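You operate a simulated robot arm through the tools that you are given. There is no shell and no other tool.

Carry out the task below with a simulated robot arm. There is one attempt and no reset: what you move stays moved.

## Task
Put some things from the right end of the bench away. At the end: the brown short wooden block from the right end of the bench is in the upper right bench drawer; the yellow tin from the right end of the bench is in the upper right bench drawer; whatever was shut is shut again. Leave all else as you found it, and nothing knocked over (what rides in a drawer may roll over).

The check looks at the end state, three seconds after you hand in, the way a careful person would. Anything else that was tipped, shoved, dropped, spilled or broken makes it a failure.

## Robot
A 6-joint arm with a two-finger gripper, fixed in place. Base frame: the origin is on the floor under the middle of its stand, x ahead of it, y to its left, z up. Units: cm, rad, N and s.
It reaches about 157.2 cm from its shoulder. Its first joint turns from -2.897 to 2.897 rad. Payload 2.45 kg.
The TCP is the grasp point between the finger pads, 2 cm short of the fingertips. In the tool frame z runs along the fingers and y along their closing line. The gripper opens to 14 cm; its body begins 16.8 cm behind the TCP.
Orientation is told as [roll, pitch, yaw] about the base's x, y, z axes, in that order, counted from this pose: with the fingers straight down and closing along the base's y, the tool's x points along the base's -x, its y along +y and its z along -z.

## Interface
- The arm moves only by the tool nudge_tool. Its arguments are lists of equal length, an entry for each row: "linear": the shift along the tool's x, y, z in cm, a list of three; "angular": the turn, a rotation vector about the tool's x, y, z in rad, a list of three; "fingers": the finger opening in cm, from 0 to 14. In form: {"linear": [[dx, dy, dz], ...], "angular": [[ax, ay, az], ...], "fingers": [fingers, ...]}. A call has 1 to 20 rows; each row shifts and turns the commanded pose from where the row before left it, along the tool's axes as they then stand. Each row takes 0.2 s and may step no farther than 5 cm and 0.15 rad from the row before; otherwise, or with a gripper value out of range, the whole call is refused. Where a pose cannot be reached the arm comes as near as it can. A force on the tool above 40 N (or 10 N above the force at the start of the call, whichever is more), or a blocked arm, ends the call early, and 0.2 s more pass. The fingers move at their own pace (about 4.5 cm/s each) and stop on an object; they squeeze with about 38 N. The grip force told is the motor's: it shows also when the fingers shut on nothing. Time passes only in rows, and 0.2 s behind the last, so rows that do not move let the fingers close. It gives the time, the measured TCP pose, the force on the tool (base axes), the opening and the grip force at its end, in the units of the frame above (readings bear some noise), with the torque about the TCP (base axes, N m) and any sound that the robot's microphone picked up.
- Cameras (640 x 400 px; columns grow to the right, rows downward): "scene" is fixed at [22.19, 49.94, 119.84]; the picture's right is [-0.10, -1.00, 0.00], its down [-0.37, 0.04, -0.93] and it looks along [0.93, -0.09, -0.37] (base axes); focal length 290 px, centre (320, 200). "wrist" rides on the gripper at [7.8, 1.1, -20.9] in the tool frame; the picture's right is [-0.14, 0.99, 0.00], its down [-0.92, -0.13, -0.37] and it looks along [-0.36, -0.05, 0.93] (tool axes); focal length 280 px, centre (320, 200).
- grab_frame(camera): a new picture of that camera. No time passes.
- pixel_to_xyz(camera, pixels): there is no depth. For up to 12 entries [column, row, z] of the newest picture of that camera ("zoom" is the newest enlarged one), the place [x, y] in the base frame at which the ray of that pixel passes the height z, good to about 0.3 cm. No time passes.
- inspect(camera, box): a new picture of the part [left, top, right, bottom] of that camera's present view, enlarged. No time passes.
- close_job(): hands the job in; it is judged then, once.

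Open the gripper and draw the arm clear of the work before you hand the job in, unless the task says otherwise.

The tools are called after "Call:" by a JSON object that holds its "method" and its "body". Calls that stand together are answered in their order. nudge_tool: Moves the arm, as the interface text tells. Its arguments: {"type":"object","properties":{"linear":{"type":"array"},"angular":{"type":"array"},"fingers":{"type":"array"}},"required":["linear","angular","fingers"]} The other tools are called the same way: grab_frame (camera) takes a picture; pixel_to_xyz (camera, pixels) gives the place at which the rays of pixels pass given heights; inspect (camera, box) takes an enlarged picture of a part of a camera's view; close_job () hands the job in.

At the start:

```text
t: 0.0
position: [59.87, 43.4, 110.13]
tcp_rot: [0.0, 0.0, 0.0]
force: [-0.6, -0.3, 0.9]
ft_torque: [0.02, -0.02, -0.01]
finger_gap: 14.01
finger_force: 0.1
```

scene: 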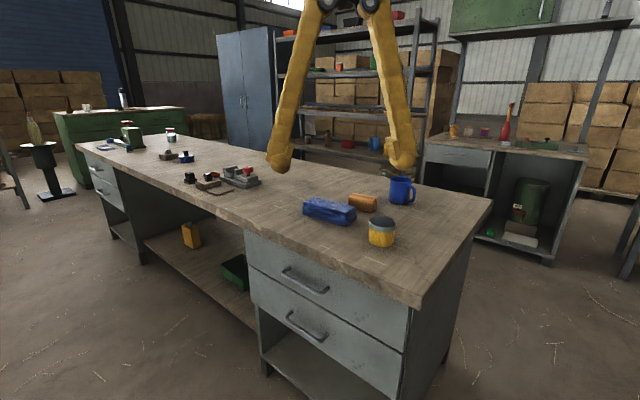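
wrist: 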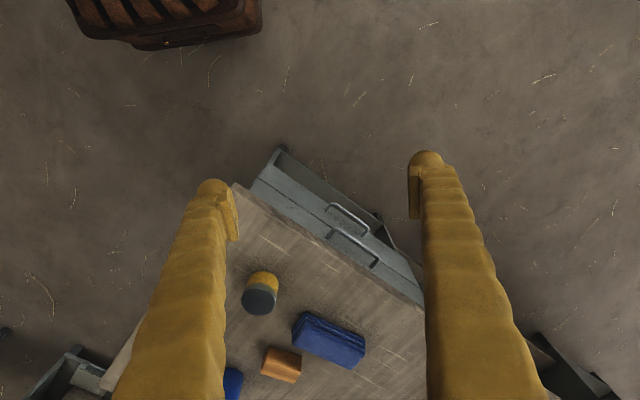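

The scene picture shows the bench with a yellow tin near (381,231), an orange-brown block near (362,203), and a blue object near (329,211), with two drawers at right below the top. I'll zoom in for detail.

Call:
{"method": "inspect", "body": {"camera": "scene", "box": [230, 160, 500, 330]}}

Call:
{"method": "inspect", "body": {"camera": "wrist", "box": [200, 130, 460, 400]}}

```text
2.35 times, centred on (365, 245) of scene
```

zoom: 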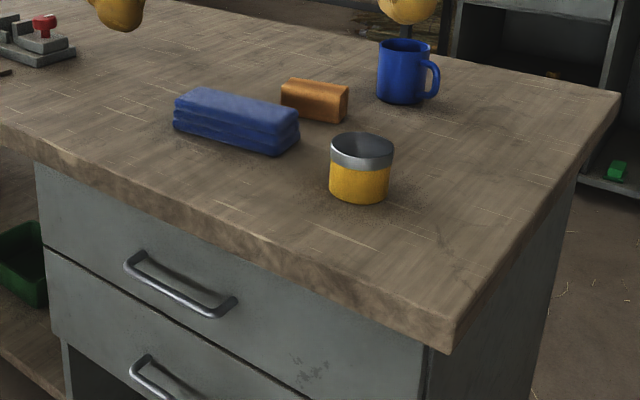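

```text
1.48 times, centred on (330, 265) of wrist
```

zoom: 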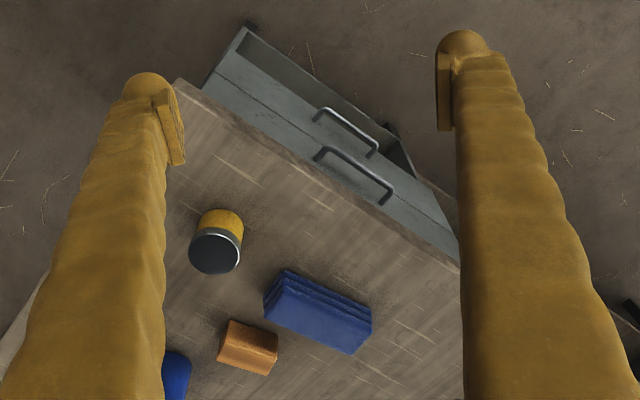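

I need the bench-top height, so I'll intersect rays from both cameras for the front corner of the top, the tin and the block.

Call:
{"method": "grab_frame", "body": {"camera": "scene"}}

Call:
{"method": "grab_frame", "body": {"camera": "wrist"}}

Call:
{"method": "pixel_to_xyz", "body": {"camera": "scene", "pixels": [[421, 296, 75], [421, 296, 80], [421, 296, 85], [421, 296, 90], [381, 224, 80], [381, 224, 85], [381, 224, 90], [381, 224, 95], [303, 206, 80], [303, 206, 90], [490, 200, 80], [490, 200, 90]]}}

Call:
{"method": "pixel_to_xyz", "body": {"camera": "wrist", "pixels": [[235, 184, 75], [235, 184, 80], [235, 184, 85], [235, 184, 90], [258, 301, 80], [258, 301, 85], [258, 301, 90], [258, 301, 95], [365, 346, 80], [365, 346, 90], [424, 309, 80], [424, 309, 90]]}}

```text
taken
```

scene: 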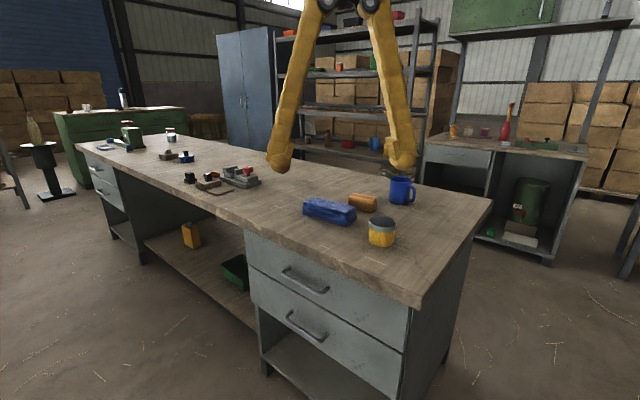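

```text
taken
```

wrist: 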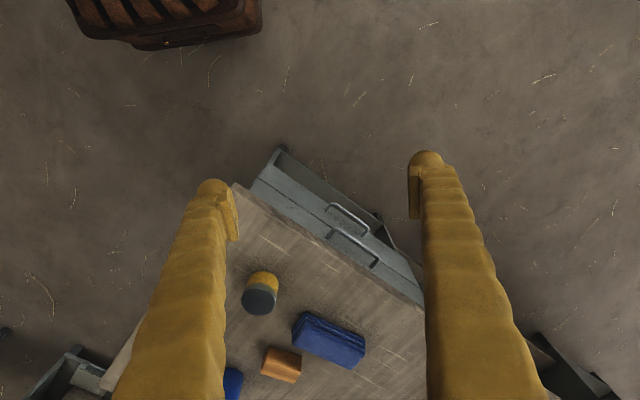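

```text
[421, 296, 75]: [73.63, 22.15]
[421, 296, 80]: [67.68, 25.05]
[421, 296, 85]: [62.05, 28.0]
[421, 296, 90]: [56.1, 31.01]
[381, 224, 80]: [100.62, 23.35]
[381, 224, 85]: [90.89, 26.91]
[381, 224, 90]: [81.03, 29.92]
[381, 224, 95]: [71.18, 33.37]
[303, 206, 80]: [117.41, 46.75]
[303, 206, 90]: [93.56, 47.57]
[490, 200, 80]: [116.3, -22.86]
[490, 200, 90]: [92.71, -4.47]
```

```text
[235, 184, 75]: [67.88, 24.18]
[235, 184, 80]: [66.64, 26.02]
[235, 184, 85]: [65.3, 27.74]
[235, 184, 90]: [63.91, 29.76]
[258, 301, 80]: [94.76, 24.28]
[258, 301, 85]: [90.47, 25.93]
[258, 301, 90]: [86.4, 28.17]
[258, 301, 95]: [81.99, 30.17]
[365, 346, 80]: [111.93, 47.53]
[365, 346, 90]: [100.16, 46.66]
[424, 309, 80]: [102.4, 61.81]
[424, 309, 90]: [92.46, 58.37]
```

The bench top seems near z≈81 with the front edge running about 45°. I'll get rays for the upper handle's ends, the drawer edges, and bench edge points from both cameras.

Call:
{"method": "inspect", "body": {"camera": "scene", "box": [230, 220, 430, 345]}}

Call:
{"method": "inspect", "body": {"camera": "wrist", "box": [230, 140, 430, 310]}}

```text
3.20 times, centred on (330, 282) of scene
```

zoom: 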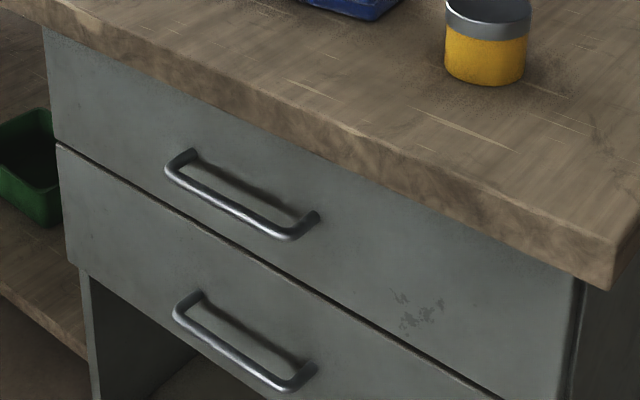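

```text
2.35 times, centred on (330, 225) of wrist
```

zoom: 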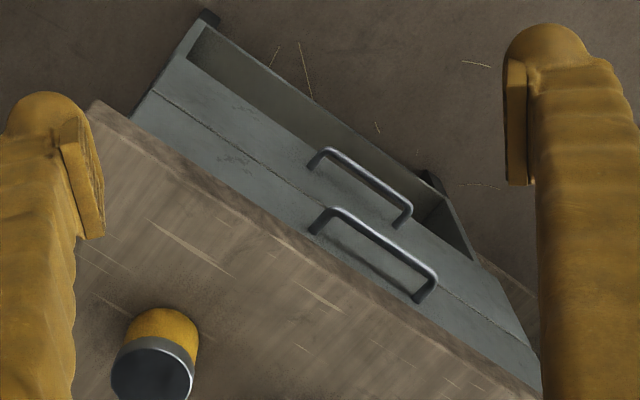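

I'll triangulate the upper handle's two outer corners: scene (283.1,273.2) and (321.2,293.6); wrist (378.9,255.6) and (336.4,229.3).

Call:
{"method": "pixel_to_xyz", "body": {"camera": "scene", "pixels": [[283.1, 273.2, 60], [283.1, 273.2, 65], [283.1, 273.2, 70], [283.1, 273.2, 75], [321.2, 293.6, 60], [321.2, 293.6, 65], [321.2, 293.6, 70], [321.2, 293.6, 75]]}}

Call:
{"method": "pixel_to_xyz", "body": {"camera": "wrist", "pixels": [[378.9, 255.6, 60], [378.9, 255.6, 65], [378.9, 255.6, 70], [378.9, 255.6, 75], [336.4, 229.3, 60], [336.4, 229.3, 65], [336.4, 229.3, 70], [336.4, 229.3, 75]]}}

```text
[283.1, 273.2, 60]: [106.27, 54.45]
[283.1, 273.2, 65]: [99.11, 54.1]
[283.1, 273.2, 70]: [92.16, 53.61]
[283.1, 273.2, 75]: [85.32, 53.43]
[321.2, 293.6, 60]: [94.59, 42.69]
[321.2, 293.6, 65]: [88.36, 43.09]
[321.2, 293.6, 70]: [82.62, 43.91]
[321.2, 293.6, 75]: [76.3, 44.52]
```

```text
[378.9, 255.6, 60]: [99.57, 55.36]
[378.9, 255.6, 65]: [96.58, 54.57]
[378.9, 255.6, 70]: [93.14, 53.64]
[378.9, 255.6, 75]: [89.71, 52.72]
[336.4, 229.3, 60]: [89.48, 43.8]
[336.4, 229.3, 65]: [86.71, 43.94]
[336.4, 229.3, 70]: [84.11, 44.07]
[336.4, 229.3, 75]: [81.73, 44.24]
```

Upper handle ends triangulate to about (94.1,53.9,68.6) and (85.3,44.0,67.6). I'll move over the objects at the same safe height to get a better top view.

Call:
{"method": "nudge_tool", "body": {"linear": [[-3.8, -2.5, 0], [-3.8, -2.5, 0], [-3.8, -2.5, 0], [-3.8, -2.5, 0], [-3.8, -2.5, 0], [-3.8, -2.5, 0], [0, 0, 0], [0, 0, 0]], "angular": [[0, 0, 0], [0, 0, 0], [0, 0, 0], [0, 0, 0], [0, 0, 0], [0, 0, 0], [0, 0, 0], [0, 0, 0]], "fingers": [14, 14, 14, 14, 14, 14, 14, 14]}}

Call:
{"method": "grab_frame", "body": {"camera": "wrist"}}

Call:
{"method": "grab_frame", "body": {"camera": "scene"}}

```text
t: 1.8
position: [82.81, 28.2, 110.08]
tcp_rot: [0.0, -0.001, 0.0]
force: [0.2, -0.6, -0.4]
ft_torque: [0.0, 0.0, 0.03]
finger_gap: 14.0
finger_force: 0.1
```

```text
taken
```

wrist: 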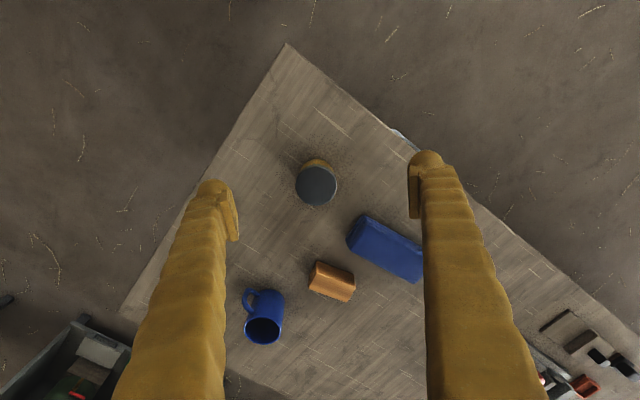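

```text
taken
```

scene: 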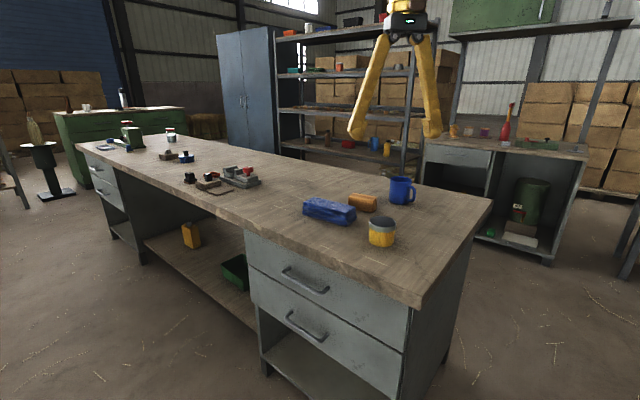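

Clear view of the corner (286,44), tin (316,185), block (332,282), blue item (385,248) and mug (263,320). I'll get bench-edge and object coordinates.

Call:
{"method": "inspect", "body": {"camera": "wrist", "box": [230, 140, 430, 350]}}

Call:
{"method": "pixel_to_xyz", "body": {"camera": "wrist", "pixels": [[286, 44, 75], [286, 44, 80], [286, 44, 85], [580, 284, 80], [580, 284, 85], [120, 318, 80], [120, 318, 85], [316, 185, 85], [316, 185, 90], [393, 131, 80], [500, 219, 80], [393, 131, 85]]}}

Call:
{"method": "pixel_to_xyz", "body": {"camera": "scene", "pixels": [[421, 297, 80], [421, 297, 82], [421, 297, 84], [491, 200, 78], [491, 200, 80], [491, 200, 82], [491, 200, 84]]}}

```text
1.90 times, centred on (330, 245) of wrist
```

zoom: 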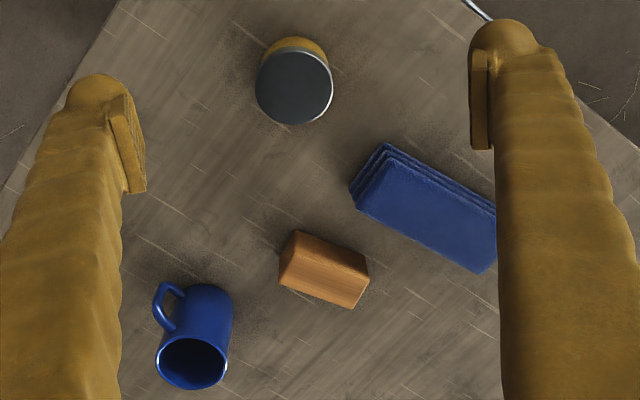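

```text
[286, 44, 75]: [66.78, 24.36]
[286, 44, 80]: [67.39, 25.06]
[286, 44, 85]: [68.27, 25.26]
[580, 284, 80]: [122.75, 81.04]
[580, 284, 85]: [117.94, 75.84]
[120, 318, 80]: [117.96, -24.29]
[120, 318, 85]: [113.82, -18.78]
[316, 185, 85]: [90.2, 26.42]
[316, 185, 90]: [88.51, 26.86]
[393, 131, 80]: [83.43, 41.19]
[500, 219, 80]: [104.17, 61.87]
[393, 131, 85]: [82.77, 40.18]
```

```text
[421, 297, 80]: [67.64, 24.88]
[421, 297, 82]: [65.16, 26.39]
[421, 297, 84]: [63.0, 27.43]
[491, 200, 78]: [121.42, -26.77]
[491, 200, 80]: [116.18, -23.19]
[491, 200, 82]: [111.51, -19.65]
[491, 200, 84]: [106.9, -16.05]
```

Bench top is z≈80, front edge at 45°. Now I'll get the block's corners, the blue item's corners, the mug, and the tin's outline from the zoomed wrist view.

Call:
{"method": "inspect", "body": {"camera": "wrist", "box": [290, 240, 390, 310]}}

Call:
{"method": "inspect", "body": {"camera": "scene", "box": [290, 170, 420, 252]}}

```text
5.71 times, centred on (340, 275) of wrist
```

zoom: 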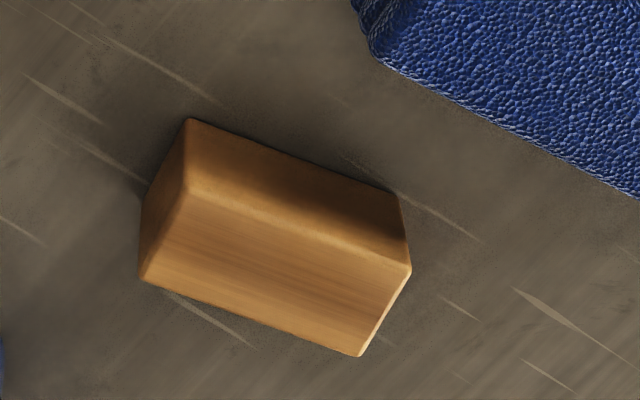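

```text
4.88 times, centred on (355, 211) of scene
```

zoom: 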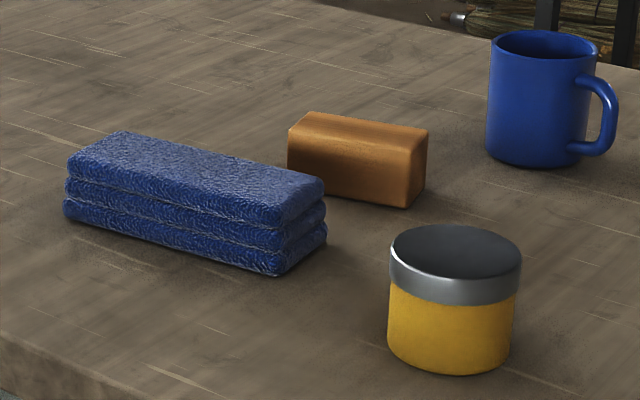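

I'll triangulate block corners (top and bottom) between wrist and scene.

Call:
{"method": "pixel_to_xyz", "body": {"camera": "wrist", "pixels": [[355.8, 286.9, 84], [355.8, 286.9, 86], [308.5, 289.0, 84], [308.5, 289.0, 86], [316.9, 273.2, 84], [316.9, 273.2, 86], [347.0, 302.3, 84], [347.0, 302.3, 86], [317.2, 260.6, 80], [353.5, 274.1, 80], [316.5, 160.5, 80], [385, 248, 86]]}}

Call:
{"method": "pixel_to_xyz", "body": {"camera": "scene", "pixels": [[348.9, 197.3, 84], [348.9, 197.3, 86], [377.1, 196.2, 84], [377.1, 196.2, 86], [348.9, 207, 80], [372.4, 212.4, 80], [382.9, 223.0, 85], [382.9, 223.0, 86], [382.9, 223.0, 87], [381.4, 242, 80]]}}

```text
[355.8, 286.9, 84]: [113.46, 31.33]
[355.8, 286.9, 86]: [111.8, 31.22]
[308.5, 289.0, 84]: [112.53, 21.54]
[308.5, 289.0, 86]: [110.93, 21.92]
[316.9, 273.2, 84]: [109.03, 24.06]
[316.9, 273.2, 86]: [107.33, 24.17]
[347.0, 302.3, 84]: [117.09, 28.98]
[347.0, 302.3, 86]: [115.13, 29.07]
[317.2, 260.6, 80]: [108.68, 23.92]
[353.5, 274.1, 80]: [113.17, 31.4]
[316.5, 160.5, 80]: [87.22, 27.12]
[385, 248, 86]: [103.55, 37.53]
```

```text
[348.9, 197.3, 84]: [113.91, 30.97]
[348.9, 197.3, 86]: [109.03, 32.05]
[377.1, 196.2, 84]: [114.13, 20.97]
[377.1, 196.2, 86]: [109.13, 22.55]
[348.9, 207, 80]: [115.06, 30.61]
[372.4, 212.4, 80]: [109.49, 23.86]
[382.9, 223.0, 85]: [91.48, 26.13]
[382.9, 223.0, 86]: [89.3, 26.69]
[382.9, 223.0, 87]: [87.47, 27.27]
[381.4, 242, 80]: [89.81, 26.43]
```

Block is about 8.7×4.3×4.2 cm centred near (112.9,26.5), long axis ≈58°; tin centre ≈(90.2,26.2), Ø7, top ≈85.6. First the drawer: I'll move in front of the bench at safe height and yaw the tool by +45°.

Call:
{"method": "nudge_tool", "body": {"linear": [[1.42, 4.44, 0], [1.42, 4.44, 0], [1.42, 4.44, 0], [1.42, 4.44, 0], [1.42, 4.44, 0], [1.42, 4.44, 0], [1.42, 4.44, 0], [1.42, 4.44, 0], [1.42, 4.44, 0], [0, 0, 0], [0, 0, 0], [0, 0, 0], [0, 0, 0], [0, 0, 0], [0, 0, 0], [0, 0, 0]], "angular": [[0, 0, 0], [0, 0, 0], [0, 0, 0], [0, 0, 0], [0, 0, 0], [0, 0, 0], [0, 0, 0], [0, 0, 0], [0, 0, 0], [0, 0, -0.1309], [0, 0, -0.1309], [0, 0, -0.1309], [0, 0, -0.1309], [0, 0, -0.1309], [0, 0, -0.1309], [0, 0, 0]], "fingers": [14, 14, 14, 14, 14, 14, 14, 14, 14, 14, 14, 14, 14, 14, 14, 14]}}

Call:
{"method": "grab_frame", "body": {"camera": "wrist"}}

Call:
{"method": "grab_frame", "body": {"camera": "scene"}}

```text
t: 5.2
position: [69.95, 68.46, 110.23]
tcp_rot: [-0.001, 0.0, 0.786]
force: [0.7, 0.3, -1.3]
ft_torque: [0.01, 0.02, 0.01]
finger_gap: 14.0
finger_force: 0.0
```

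```text
taken
```

wrist: 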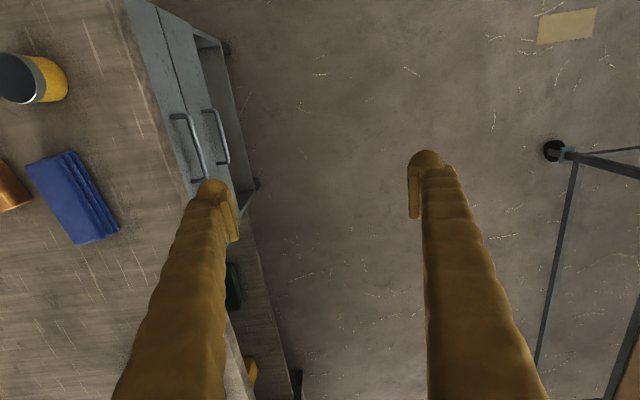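

```text
taken
```

scene: 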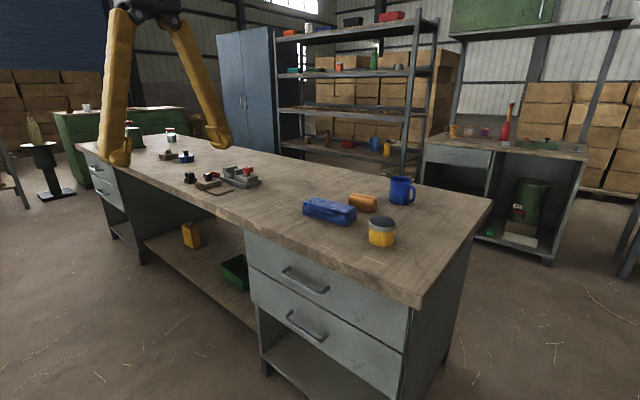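

Yaw reached 45°. At the right of the wrist view, (555,150)–(600,400), there is some metal frame I could hit while tilting, so I'll locate it.

Call:
{"method": "pixel_to_xyz", "body": {"camera": "wrist", "pixels": [[553, 150, 0], [536, 368, 0], [638, 150, 0], [638, 150, 40], [638, 150, 80], [615, 370, 40], [615, 370, 80], [575, 165, 0], [575, 165, 40], [575, 165, 80]]}}

Call:
{"method": "inspect", "body": {"camera": "wrist", "box": [440, 100, 640, 400]}}

Call:
{"method": "inspect", "body": {"camera": "scene", "box": [0, 80, 240, 230]}}

```text
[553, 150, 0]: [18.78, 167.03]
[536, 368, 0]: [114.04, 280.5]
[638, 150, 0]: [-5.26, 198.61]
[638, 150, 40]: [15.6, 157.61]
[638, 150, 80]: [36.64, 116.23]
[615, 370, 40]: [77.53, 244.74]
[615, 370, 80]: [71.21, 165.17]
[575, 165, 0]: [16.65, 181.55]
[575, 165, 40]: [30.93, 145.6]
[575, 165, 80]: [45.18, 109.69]
```

```text
1.33 times, centred on (540, 250) of wrist
```

zoom: 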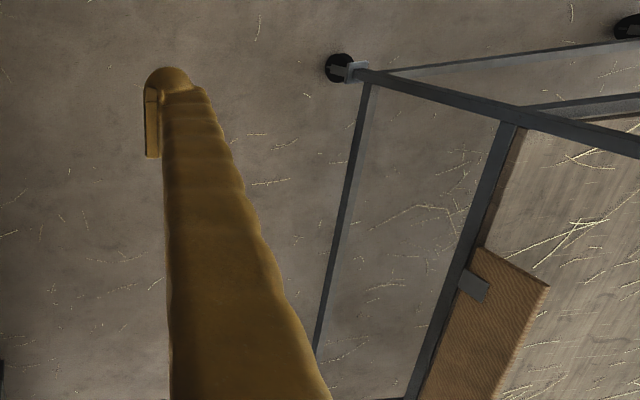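

```text
2.67 times, centred on (120, 155) of scene
```

zoom: 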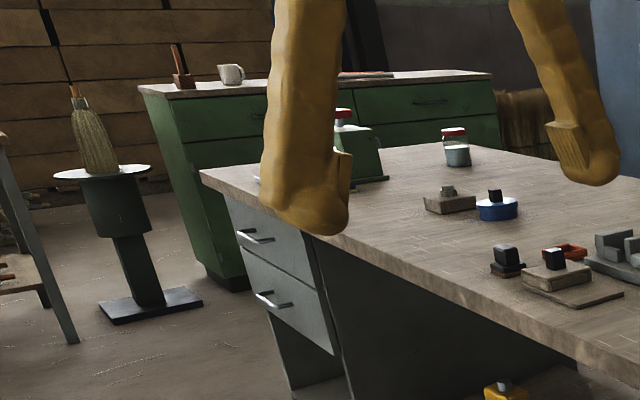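

The frame is a wheeled rack about 100 cm away from the TCP along the drawer-pull direction, so there's room. I tilt the tool 90° about its x so the fingers point at the drawer front.

Call:
{"method": "nudge_tool", "body": {"linear": [[0, 0, 0], [0, 0, 0], [0, 0, 0], [0, 0, 0], [0, 0, 0], [0, 0, 0], [0, 0, 0], [0, 0, 0], [0, 0, 0], [0, 0, 0], [0, 0, 0], [0, 0, 0]], "angular": [[0.1428, 0, 0], [0.1428, 0, 0], [0.1428, 0, 0], [0.1428, 0, 0], [0.1428, 0, 0], [0.1428, 0, 0], [0.1428, 0, 0], [0.1428, 0, 0], [0.1428, 0, 0], [0.1428, 0, 0], [0.1428, 0, 0], [0, 0, 0]], "fingers": [14, 14, 14, 14, 14, 14, 14, 14, 14, 14, 14, 14]}}

Call:
{"method": "grab_frame", "body": {"camera": "wrist"}}

Call:
{"method": "grab_frame", "body": {"camera": "scene"}}

```text
t: 7.8
position: [69.99, 68.33, 110.02]
tcp_rot: [-1.574, 0.0, 0.785]
force: [-0.1, -0.6, 0.1]
ft_torque: [-0.01, -0.04, 0.0]
finger_gap: 13.98
finger_force: 0.0
```

```text
taken
```

wrist: 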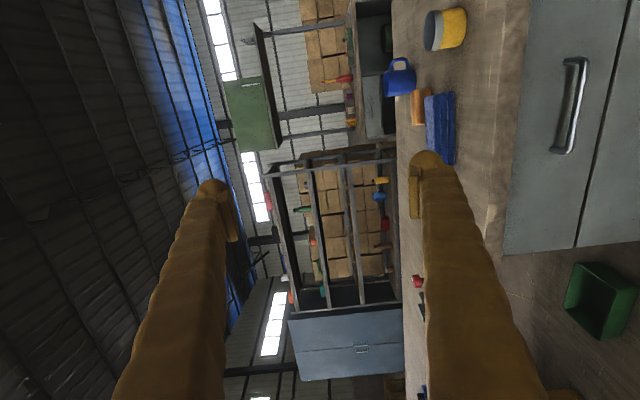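

```text
taken
```

scene: 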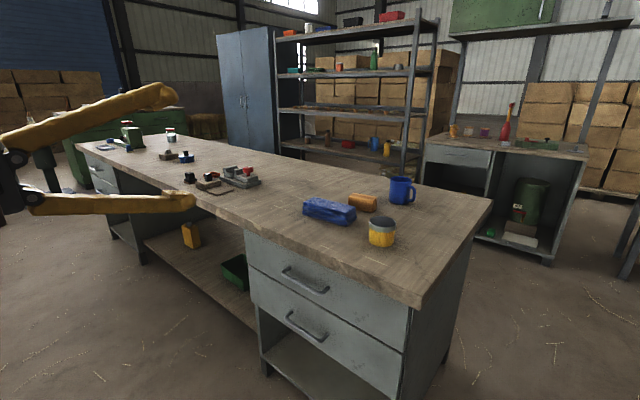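

The tool is horizontal and the upper handle is visible at about (573,105). I'll lower to the handle's height (z≈68), staying about 27 cm in front of the bench edge, and narrow the fingers.

Call:
{"method": "nudge_tool", "body": {"linear": [[0, 4.65, 0], [0, 4.65, 0], [0, 4.65, 0], [0, 4.65, 0], [0, 4.65, 0], [0, 4.65, 0], [0, 4.65, 0], [0, 4.65, 0], [0, 4.65, 0], [0, 0, 0], [0, 0, 0]], "angular": [[0, 0, 0], [0, 0, 0], [0, 0, 0], [0, 0, 0], [0, 0, 0], [0, 0, 0], [0, 0, 0], [0, 0, 0], [0, 0, 0], [0, 0, 0], [0, 0, 0]], "fingers": [14, 14, 14, 14, 14, 14, 14, 14, 8, 6, 6]}}

Call:
{"method": "grab_frame", "body": {"camera": "wrist"}}

Call:
{"method": "grab_frame", "body": {"camera": "scene"}}

```text
t: 10.2
position: [69.7, 68.6, 68.41]
tcp_rot: [-1.57, 0.0, 0.784]
force: [-0.2, -0.2, -0.2]
ft_torque: [-0.05, 0.0, 0.03]
finger_gap: 7.1
finger_force: 0.2
```

```text
taken
```

wrist: 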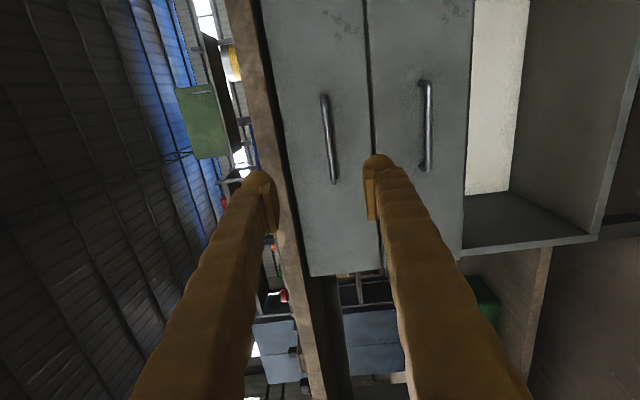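

```text
taken
```

scene: 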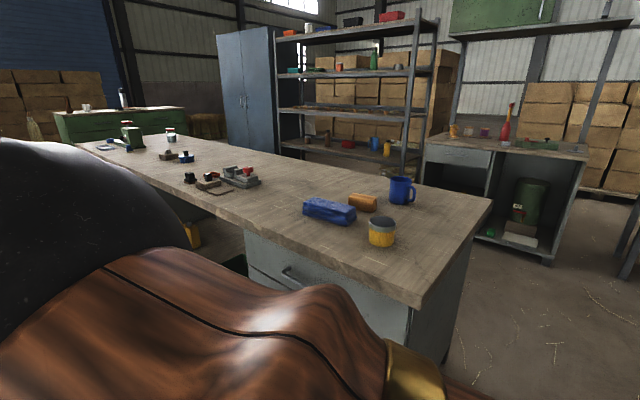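

The handle sits at about (323,95)–(335,183) in the wrist view. I'll zoom in for its precise position relative to the TCP projection.

Call:
{"method": "inspect", "body": {"camera": "wrist", "box": [230, 60, 480, 216]}}

Call:
{"method": "pixel_to_xyz", "body": {"camera": "wrist", "pixels": [[329, 139, 66], [329, 139, 67], [329, 139, 68]]}}

```text
2.56 times, centred on (355, 138) of wrist
```

zoom: 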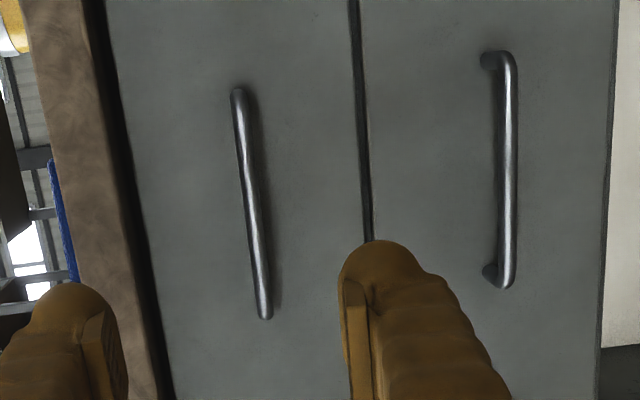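

```text
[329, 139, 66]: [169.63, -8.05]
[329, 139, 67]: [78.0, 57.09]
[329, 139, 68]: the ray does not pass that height
```

The bar appears about 1.4 cm below and 0.6 cm left of the tool axis. I'll correct for that and approach 20 cm with the fingers at 6 cm, then look again.

Call:
{"method": "nudge_tool", "body": {"linear": [[-0.6, 1.4, 0], [0, 0, 4], [0, 0, 4], [0, 0, 4], [0, 0, 4], [0, 0, 4], [0, 0, 0]], "angular": [[0, 0, 0], [0, 0, 0], [0, 0, 0], [0, 0, 0], [0, 0, 0], [0, 0, 0], [0, 0, 0]], "fingers": [6, 6, 6, 6, 6, 6, 6]}}

Call:
{"method": "grab_frame", "body": {"camera": "wrist"}}

Call:
{"method": "grab_frame", "body": {"camera": "scene"}}

```text
t: 11.8
position: [84.37, 54.32, 66.69]
tcp_rot: [-1.571, 0.0, 0.786]
force: [0.4, -0.3, 0.5]
ft_torque: [0.02, 0.03, -0.02]
finger_gap: 5.99
finger_force: 0.1
```

```text
taken
```

wrist: 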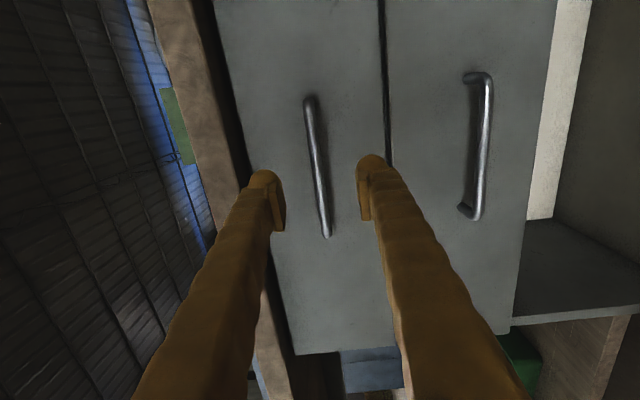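

```text
taken
```

scene: 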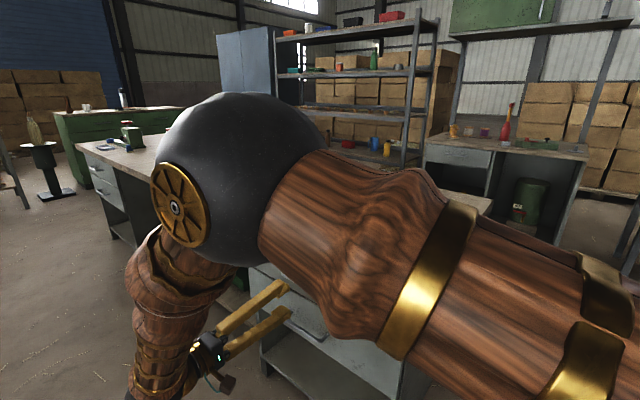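

The fingers straddle the handle line; the bar spans (308,98)–(328,236). I'll zoom in to verify vertical alignment before going the last ~7.5 cm.

Call:
{"method": "inspect", "body": {"camera": "wrist", "box": [220, 70, 420, 250]}}

```text
2.22 times, centred on (320, 160) of wrist
```

zoom: 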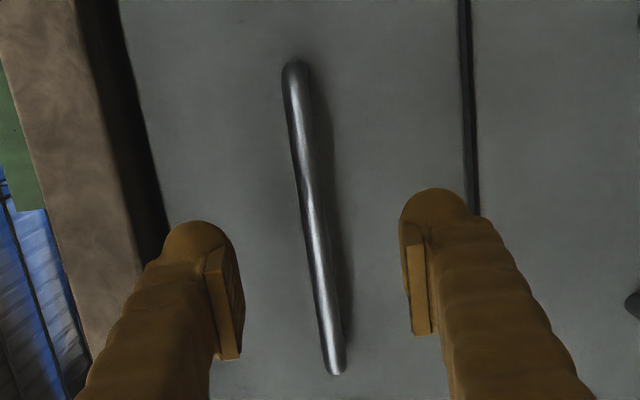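

The bar is vertically centred within ~0.2 cm. I advance in steps, the last ones small, then close on the bar.

Call:
{"method": "nudge_tool", "body": {"linear": [[-0.3, -0.1, 3], [0, 0, 3], [0, 0, 1], [0, 0, 0.7], [0, 0, 0.5], [0, 0, 0]], "angular": [[0, 0, 0], [0, 0, 0], [0, 0, 0], [0, 0, 0], [0, 0, 0], [0, 0, 0]], "fingers": [5.5, 5.5, 5.5, 5.5, 5.5, 5.5]}}

Call:
{"method": "grab_frame", "body": {"camera": "wrist"}}

```text
t: 13.2
position: [90.39, 48.9, 66.82]
tcp_rot: [-1.57, 0.001, 0.786]
force: [-0.6, -0.5, 0.0]
ft_torque: [0.0, 0.0, 0.01]
finger_gap: 5.48
finger_force: 0.0
```

```text
taken
```

wrist: 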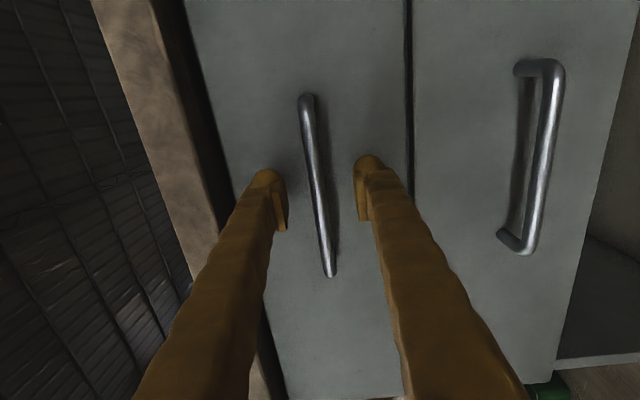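

Two-view depth puts the bar right at the TCP now (n≈-29.4). Closing the fingers on the bar.

Call:
{"method": "nudge_tool", "body": {"linear": [[0, 0, 0], [0, 0, 0], [0, 0, 0], [0, 0, 0], [0, 0, 0]], "angular": [[0, 0, 0], [0, 0, 0], [0, 0, 0], [0, 0, 0], [0, 0, 0]], "fingers": [3, 1.5, 0, 0, 0]}}

Call:
{"method": "grab_frame", "body": {"camera": "wrist"}}

```text
t: 14.4
position: [90.38, 48.88, 67.13]
tcp_rot: [-1.571, 0.001, 0.784]
force: [-3.4, -4.5, 17.8]
ft_torque: [-0.11, 0.02, -0.12]
finger_gap: 0.74
finger_force: 35.3
```

```text
taken
```

wrist: 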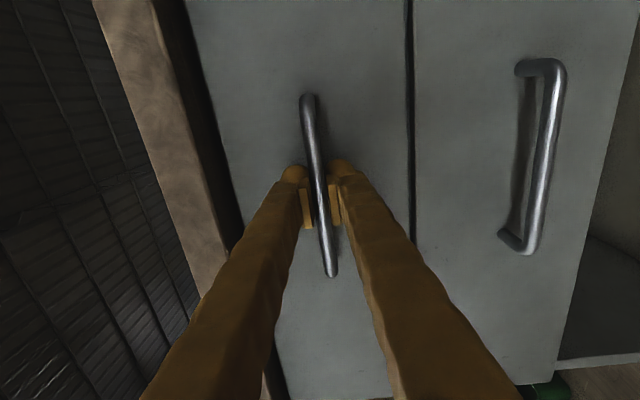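

The fingers hold the bar (gap 0.74, 35 N) with a 17.8 N upward bias, so I'll raise slightly to relax it and begin pulling straight out.

Call:
{"method": "nudge_tool", "body": {"linear": [[0, -0.3, 0], [0, 0, -0.5], [0, 0, -1], [0, 0, -1], [0, 0, -1], [0, 0, 0]], "angular": [[0, 0, 0], [0, 0, 0], [0, 0, 0], [0, 0, 0], [0, 0, 0], [0, 0, 0]], "fingers": [0, 0, 0, 0, 0, 0]}}

Call:
{"method": "grab_frame", "body": {"camera": "wrist"}}

```text
t: 15.7
position: [87.94, 51.53, 66.95]
tcp_rot: [-1.57, 0.002, 0.785]
force: [4.4, 3.7, -4.8]
ft_torque: [0.15, -0.2, 0.08]
finger_gap: 0.75
finger_force: 35.0
stopped in row 6: the force on the tool passed its limit at 42 N (the readings are from after the stop); the commanded pose is now the measured one
```

```text
taken
```

wrist: 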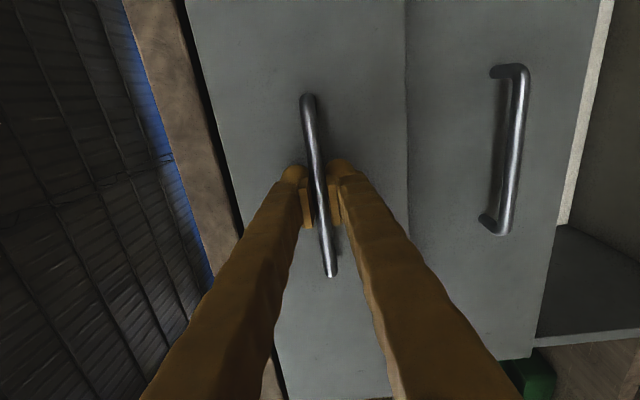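

The drawer has come out about 3.5 cm; the stop came from deceleration. I'll continue with a tapered, slower pull.

Call:
{"method": "nudge_tool", "body": {"linear": [[0, 0, -0.3], [0, 0, -0.6], [0, 0, -0.9], [0, 0, -1.1], [0, 0, -1.2], [0, 0, -1.2], [0, 0, -1.2], [0, 0, -1.2], [0, 0, -1.2], [0, 0, -1.2], [0, 0, -1.0], [0, 0, -0.8], [0, 0, -0.6], [0, 0, -0.4], [0, 0, -0.2], [0, 0, 0]], "angular": [[0, 0, 0], [0, 0, 0], [0, 0, 0], [0, 0, 0], [0, 0, 0], [0, 0, 0], [0, 0, 0], [0, 0, 0], [0, 0, 0], [0, 0, 0], [0, 0, 0], [0, 0, 0], [0, 0, 0], [0, 0, 0], [0, 0, 0], [0, 0, 0]], "fingers": [0, 0, 0, 0, 0, 0, 0, 0, 0, 0, 0, 0, 0, 0, 0, 0]}}

Call:
{"method": "grab_frame", "body": {"camera": "wrist"}}

Call:
{"method": "grab_frame", "body": {"camera": "scene"}}

```text
t: 19.1
position: [78.63, 60.75, 66.92]
tcp_rot: [-1.569, 0.004, 0.783]
force: [-20.8, -22.3, 0.3]
ft_torque: [0.19, -0.19, -0.12]
finger_gap: 0.78
finger_force: 35.5
```

```text
taken
```

wrist: 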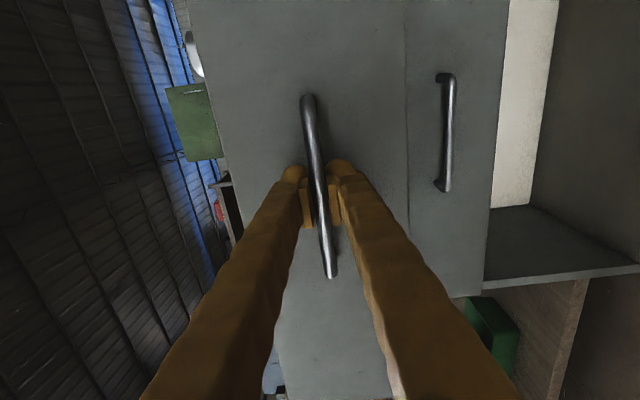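

```text
taken
```

scene: 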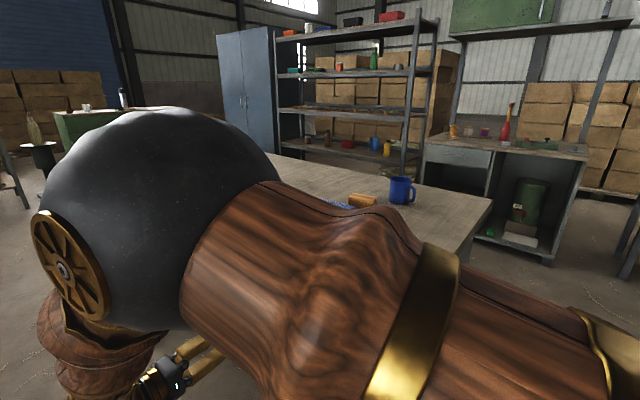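

Drawer is now ~16.7 cm open, with a ~30 N sideways bias toward the bench's right end. I'll relieve it with a slight sideways shift and pull about 8 cm further.

Call:
{"method": "nudge_tool", "body": {"linear": [[0.08, 0, 0], [0, 0, -0.3], [0.01, 0, -0.6], [0.01, 0, -0.9], [0.01, 0, -1.1], [0.01, 0, -1.1], [0.01, 0, -1.1], [0.01, 0, -1.0], [0.01, 0, -0.8], [0, 0, -0.6], [0, 0, -0.4], [0, 0, -0.2], [0, 0, 0]], "angular": [[0, 0, 0], [0, 0, 0], [0, 0, 0], [0, 0, 0], [0, 0, 0], [0, 0, 0], [0, 0, 0], [0, 0, 0], [0, 0, 0], [0, 0, 0], [0, 0, 0], [0, 0, 0], [0, 0, 0]], "fingers": [0, 0, 0, 0, 0, 0, 0, 0, 0, 0, 0, 0, 0]}}

Call:
{"method": "grab_frame", "body": {"camera": "wrist"}}

```text
t: 20.5
position: [76.22, 63.19, 67.04]
tcp_rot: [-1.565, 0.002, 0.79]
force: [4.6, 3.3, -7.7]
ft_torque: [0.17, -0.11, 0.65]
finger_gap: 0.7
finger_force: 35.1
stopped in row 6: the force on the tool passed its limit at 43 N (the readings are from after the stop); the commanded pose is now the measured one
```

```text
taken
```

wrist: 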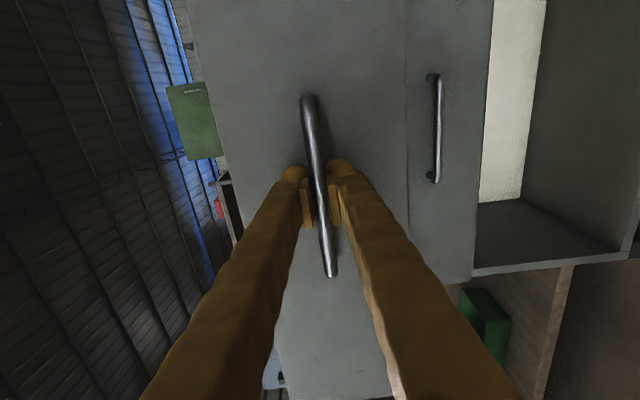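

The drawer is about 20 cm open; the stop may be the end stop or a transient. I'll try one gentle further pull to see.

Call:
{"method": "nudge_tool", "body": {"linear": [[0, 0, -0.2], [0, 0, -0.3], [0, 0, -0.4], [0, 0, -0.4], [0, 0, -0.4], [0, 0, -0.3], [0, 0, -0.2], [0, 0, 0]], "angular": [[0, 0, 0], [0, 0, 0], [0, 0, 0], [0, 0, 0], [0, 0, 0], [0, 0, 0], [0, 0, 0], [0, 0, 0]], "fingers": [0, 0, 0, 0, 0, 0, 0, 0]}}

```text
t: 22.3
position: [74.58, 64.74, 66.95]
tcp_rot: [-1.567, 0.001, 0.788]
force: [15.6, 15.2, -20.4]
ft_torque: [0.16, -0.16, 0.05]
finger_gap: 0.71
finger_force: 35.6
```

Drawer is now ~22.4 cm open, which is enough. I release the handle, back off 12 cm, and rise.

Call:
{"method": "nudge_tool", "body": {"linear": [[0, 0, 0], [0, 0, 0], [0, 0, 0], [0, 0, -2], [0, 0, -4], [0, 0, -4], [0, 0, -4], [0, -4, 0], [0, -4.8, 0], [0, -4.8, 0], [0, -4.8, 0], [0, -4.8, 0], [0, -4.8, 0], [0, -4.8, 0], [0, -4.8, 0], [0, -4.8, 0], [0, 0, 0]], "angular": [[0, 0, 0], [0, 0, 0], [0, 0, 0], [0, 0, 0], [0, 0, 0], [0, 0, 0], [0, 0, 0], [0, 0, 0], [0, 0, 0], [0, 0, 0], [0, 0, 0], [0, 0, 0], [0, 0, 0], [0, 0, 0], [0, 0, 0], [0, 0, 0], [0, 0, 0]], "fingers": [4, 4, 4, 4, 4, 4, 4, 4, 4, 4, 4, 4, 4, 4, 4, 4, 4]}}

Call:
{"method": "grab_frame", "body": {"camera": "wrist"}}

Call:
{"method": "grab_frame", "body": {"camera": "scene"}}

```text
t: 25.9
position: [64.63, 74.36, 109.43]
tcp_rot: [-1.567, 0.003, 0.788]
force: [0.3, 0.4, -0.4]
ft_torque: [0.03, 0.02, 0.0]
finger_gap: 4.0
finger_force: 0.0
```

```text
taken
```

wrist: 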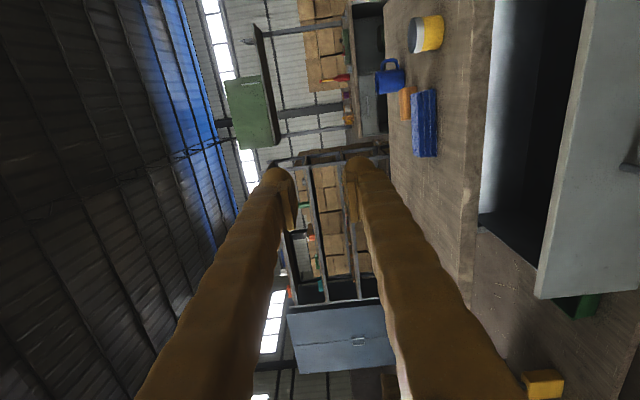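

```text
taken
```

scene: 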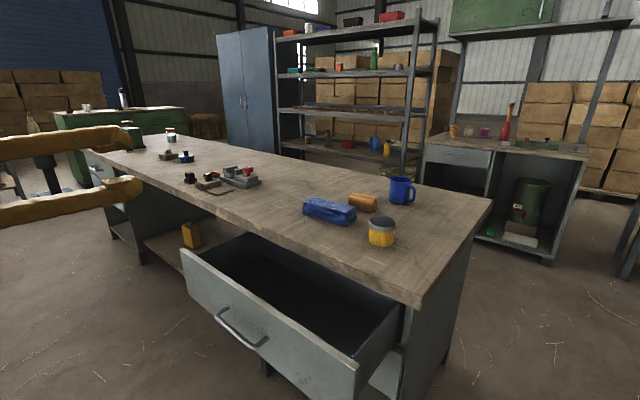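

The drawer is open and looks empty. I'll tilt the tool back to fingers-down and look at the drawer interior.

Call:
{"method": "nudge_tool", "body": {"linear": [[0, 0, 0], [0, 0, 0], [0, 0, 0], [0, 0, 0], [0, 0, 0], [0, 0, 0], [0, 0, 0], [0, 0, 0], [0, 0, 0], [0, 0, 0], [0, 0, 0], [0, 0, 0]], "angular": [[-0.1425, 0, 0], [-0.1425, 0, 0], [-0.1425, 0, 0], [-0.1425, 0, 0], [-0.1425, 0, 0], [-0.1425, 0, 0], [-0.1425, 0, 0], [-0.1425, 0, 0], [-0.1425, 0, 0], [-0.1425, 0, 0], [-0.1425, 0, 0], [0, 0, 0]], "fingers": [14, 14, 14, 14, 14, 14, 14, 14, 14, 14, 14, 14]}}

Call:
{"method": "inspect", "body": {"camera": "scene", "box": [170, 170, 490, 400]}}

Call:
{"method": "grab_frame", "body": {"camera": "wrist"}}

```text
t: 28.5
position: [64.88, 74.58, 109.57]
tcp_rot: [0.0, 0.003, 0.788]
force: [0.7, -0.8, 0.6]
ft_torque: [0.0, 0.0, -0.02]
finger_gap: 13.98
finger_force: 0.0
```

```text
1.74 times, centred on (330, 285) of scene
```

zoom: 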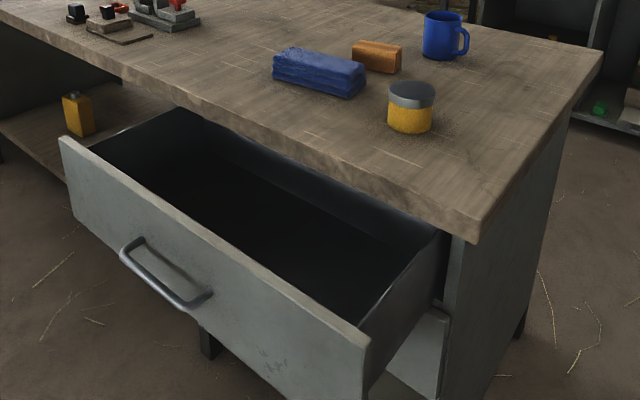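

```text
taken
```

wrist: 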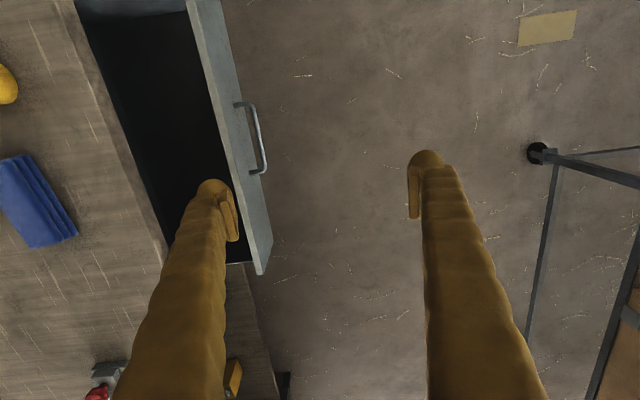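

I'll triangulate the drawer's front-panel top edge and locate its inside boundaries.

Call:
{"method": "pixel_to_xyz", "body": {"camera": "scene", "pixels": [[180.6, 248.8, 70], [180.6, 248.8, 73], [180.6, 248.8, 76], [357.6, 368.3, 70], [357.6, 368.3, 73], [357.6, 368.3, 76], [397, 305, 70], [397, 305, 73], [397, 305, 76]]}}

Call:
{"method": "pixel_to_xyz", "body": {"camera": "wrist", "pixels": [[262, 272, 70], [262, 272, 73], [262, 272, 76], [188, 2, 74], [245, 262, 74], [220, 2, 74], [77, 2, 80], [165, 250, 80], [248, 110, 67], [262, 170, 67]]}}

Call:
{"method": "inspect", "body": {"camera": "wrist", "box": [60, 0, 300, 290]}}

```text
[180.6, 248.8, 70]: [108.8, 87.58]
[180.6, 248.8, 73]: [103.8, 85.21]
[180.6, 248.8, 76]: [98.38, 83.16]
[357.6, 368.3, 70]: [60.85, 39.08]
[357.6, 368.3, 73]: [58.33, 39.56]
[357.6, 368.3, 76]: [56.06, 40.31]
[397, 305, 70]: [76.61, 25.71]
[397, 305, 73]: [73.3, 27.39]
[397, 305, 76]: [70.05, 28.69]
```

```text
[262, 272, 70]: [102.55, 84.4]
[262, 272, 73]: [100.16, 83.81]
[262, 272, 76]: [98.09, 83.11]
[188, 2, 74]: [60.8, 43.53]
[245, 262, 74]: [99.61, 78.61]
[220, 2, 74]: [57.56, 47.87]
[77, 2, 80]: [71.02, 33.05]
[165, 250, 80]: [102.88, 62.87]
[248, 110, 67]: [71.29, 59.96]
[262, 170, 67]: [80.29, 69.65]
```

```text
1.38 times, centred on (180, 145) of wrist
```

zoom: 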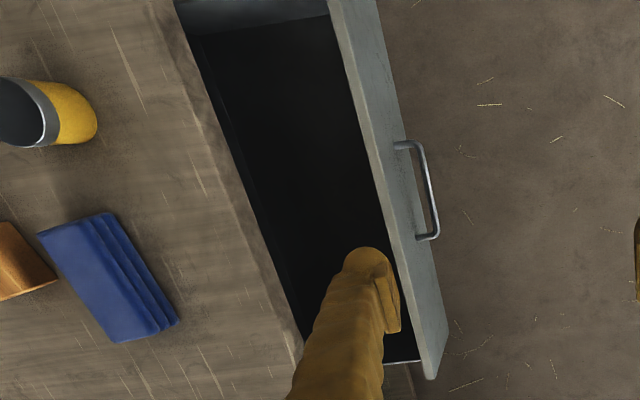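

Panel top is at z≈75.8, outer face n≈-11, spanning s≈68–128, so the inside is spacious. Before grasping the tin, I'll locate the towel's corners to choose a safe closing direction.

Call:
{"method": "pixel_to_xyz", "body": {"camera": "scene", "pixels": [[346.4, 226.4, 80], [356.2, 218.2, 80], [356.0, 207, 85], [345.5, 217, 84.5], [303, 212, 80], [314, 197, 85]]}}

Call:
{"method": "pixel_to_xyz", "body": {"camera": "wrist", "pixels": [[44, 152, 80], [75, 235, 80], [0, 165, 85], [35, 247, 85]]}}

```text
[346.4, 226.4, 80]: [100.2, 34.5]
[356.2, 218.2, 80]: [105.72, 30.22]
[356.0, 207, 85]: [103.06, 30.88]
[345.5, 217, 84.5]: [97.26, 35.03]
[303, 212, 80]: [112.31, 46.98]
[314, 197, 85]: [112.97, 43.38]
```

```text
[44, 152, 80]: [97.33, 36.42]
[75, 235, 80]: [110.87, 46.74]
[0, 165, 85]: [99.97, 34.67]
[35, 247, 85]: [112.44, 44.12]
```

The towel's nearest corner is (98.5,35), so closing along base y on the tin is clear. I'll yaw back to 0 and move above the tin at (90.2,26.2), staying high.

Call:
{"method": "nudge_tool", "body": {"linear": [[0, 0, 0], [0, 0, 0], [0, 0, 0], [0, 0, 0], [0, 0, 0], [0, 0, 0], [-2.11, -4.03, 0], [-2.11, -4.03, 0], [-2.11, -4.03, 0], [-2.11, -4.03, 0], [-2.11, -4.03, 0], [-2.11, -4.03, 0], [-2.11, -4.03, 0], [-2.11, -4.03, 0], [-2.11, -4.03, 0], [-2.11, -4.03, 0], [-2.11, -4.03, 0], [-2.11, -4.03, 0], [0, 0, 0]], "angular": [[0, 0, 0.1313], [0, 0, 0.1313], [0, 0, 0.1313], [0, 0, 0.1313], [0, 0, 0.1313], [0, 0, 0.1313], [0, 0, 0], [0, 0, 0], [0, 0, 0], [0, 0, 0], [0, 0, 0], [0, 0, 0], [0, 0, 0], [0, 0, 0], [0, 0, 0], [0, 0, 0], [0, 0, 0], [0, 0, 0], [0, 0, 0]], "fingers": [14, 14, 14, 14, 14, 14, 14, 14, 14, 14, 14, 14, 14, 14, 14, 14, 14, 14, 14]}}

Call:
{"method": "grab_frame", "body": {"camera": "wrist"}}

Call:
{"method": "grab_frame", "body": {"camera": "scene"}}

```text
t: 32.5
position: [90.55, 25.78, 109.44]
tcp_rot: [-0.001, 0.001, 0.0]
force: [-0.8, -0.1, 0.0]
ft_torque: [-0.01, -0.01, 0.0]
finger_gap: 14.0
finger_force: 0.1
```

```text
taken
```

wrist: 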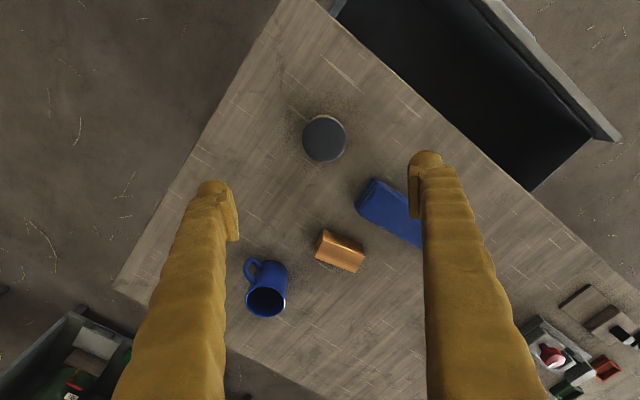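

```text
taken
```

scene: 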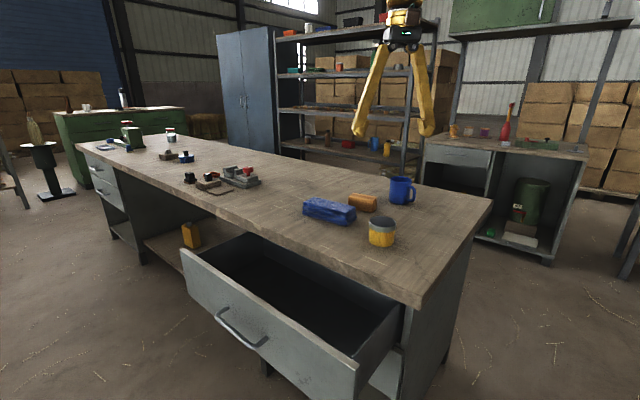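

Above the tin; I'll zoom on it and compute its top centre, plus the drawer interior corner positions.

Call:
{"method": "inspect", "body": {"camera": "wrist", "box": [270, 90, 380, 190]}}

Call:
{"method": "pixel_to_xyz", "body": {"camera": "wrist", "pixels": [[324, 138, 85.6], [302, 138, 85.6], [346, 138, 85.6], [324, 114, 85.6], [324, 162, 85.6]]}}

```text
4.00 times, centred on (325, 140) of wrist
```

zoom: 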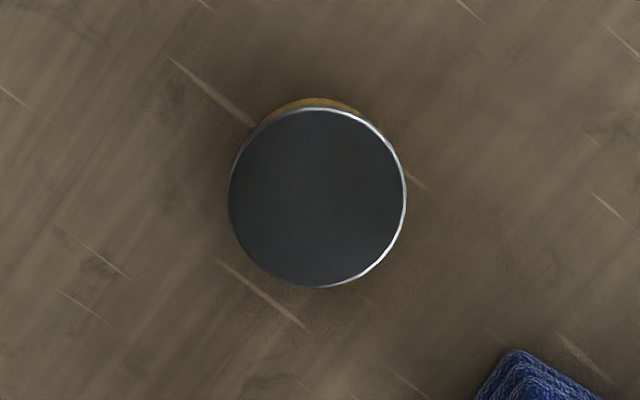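

```text
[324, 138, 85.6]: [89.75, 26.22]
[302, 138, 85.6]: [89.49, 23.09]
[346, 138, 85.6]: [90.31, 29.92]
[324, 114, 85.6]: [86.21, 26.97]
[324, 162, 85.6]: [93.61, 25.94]
```

Tin centre ≈(90.0,26.4). I shift to centre over it and descend to z≈90 (tips above the lid) to check alignment.

Call:
{"method": "nudge_tool", "body": {"linear": [[0.55, 0.6, 2], [0, 0, 4], [0, 0, 4], [0, 0, 4], [0, 0, 3.5], [0, 0, 2], [0, 0, 0]], "angular": [[0, 0, 0], [0, 0, 0], [0, 0, 0], [0, 0, 0], [0, 0, 0], [0, 0, 0], [0, 0, 0]], "fingers": [14, 14, 14, 14, 14, 14, 14]}}

Call:
{"method": "grab_frame", "body": {"camera": "wrist"}}

Call:
{"method": "inspect", "body": {"camera": "scene", "box": [290, 150, 470, 260]}}

```text
t: 34.1
position: [89.66, 26.42, 90.25]
tcp_rot: [-0.001, 0.001, 0.0]
force: [0.3, -1.0, 0.2]
ft_torque: [-0.03, 0.04, 0.02]
finger_gap: 13.99
finger_force: 0.0
```

```text
taken
```

wrist: 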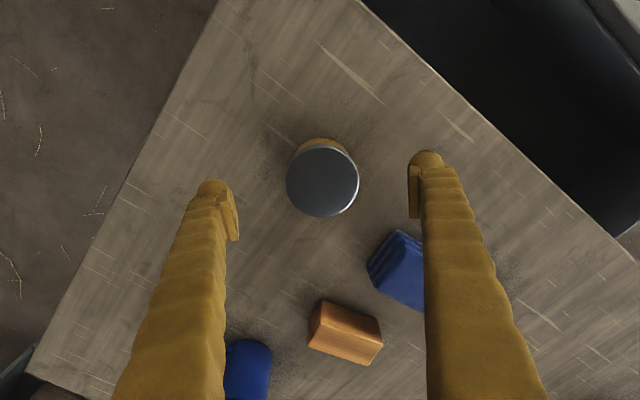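

```text
3.56 times, centred on (380, 205) of scene
```

zoom: 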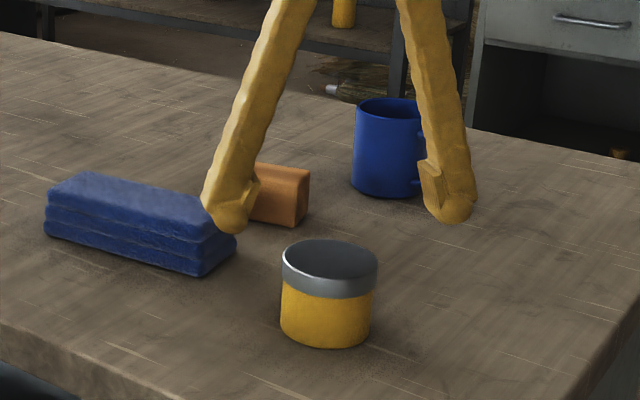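

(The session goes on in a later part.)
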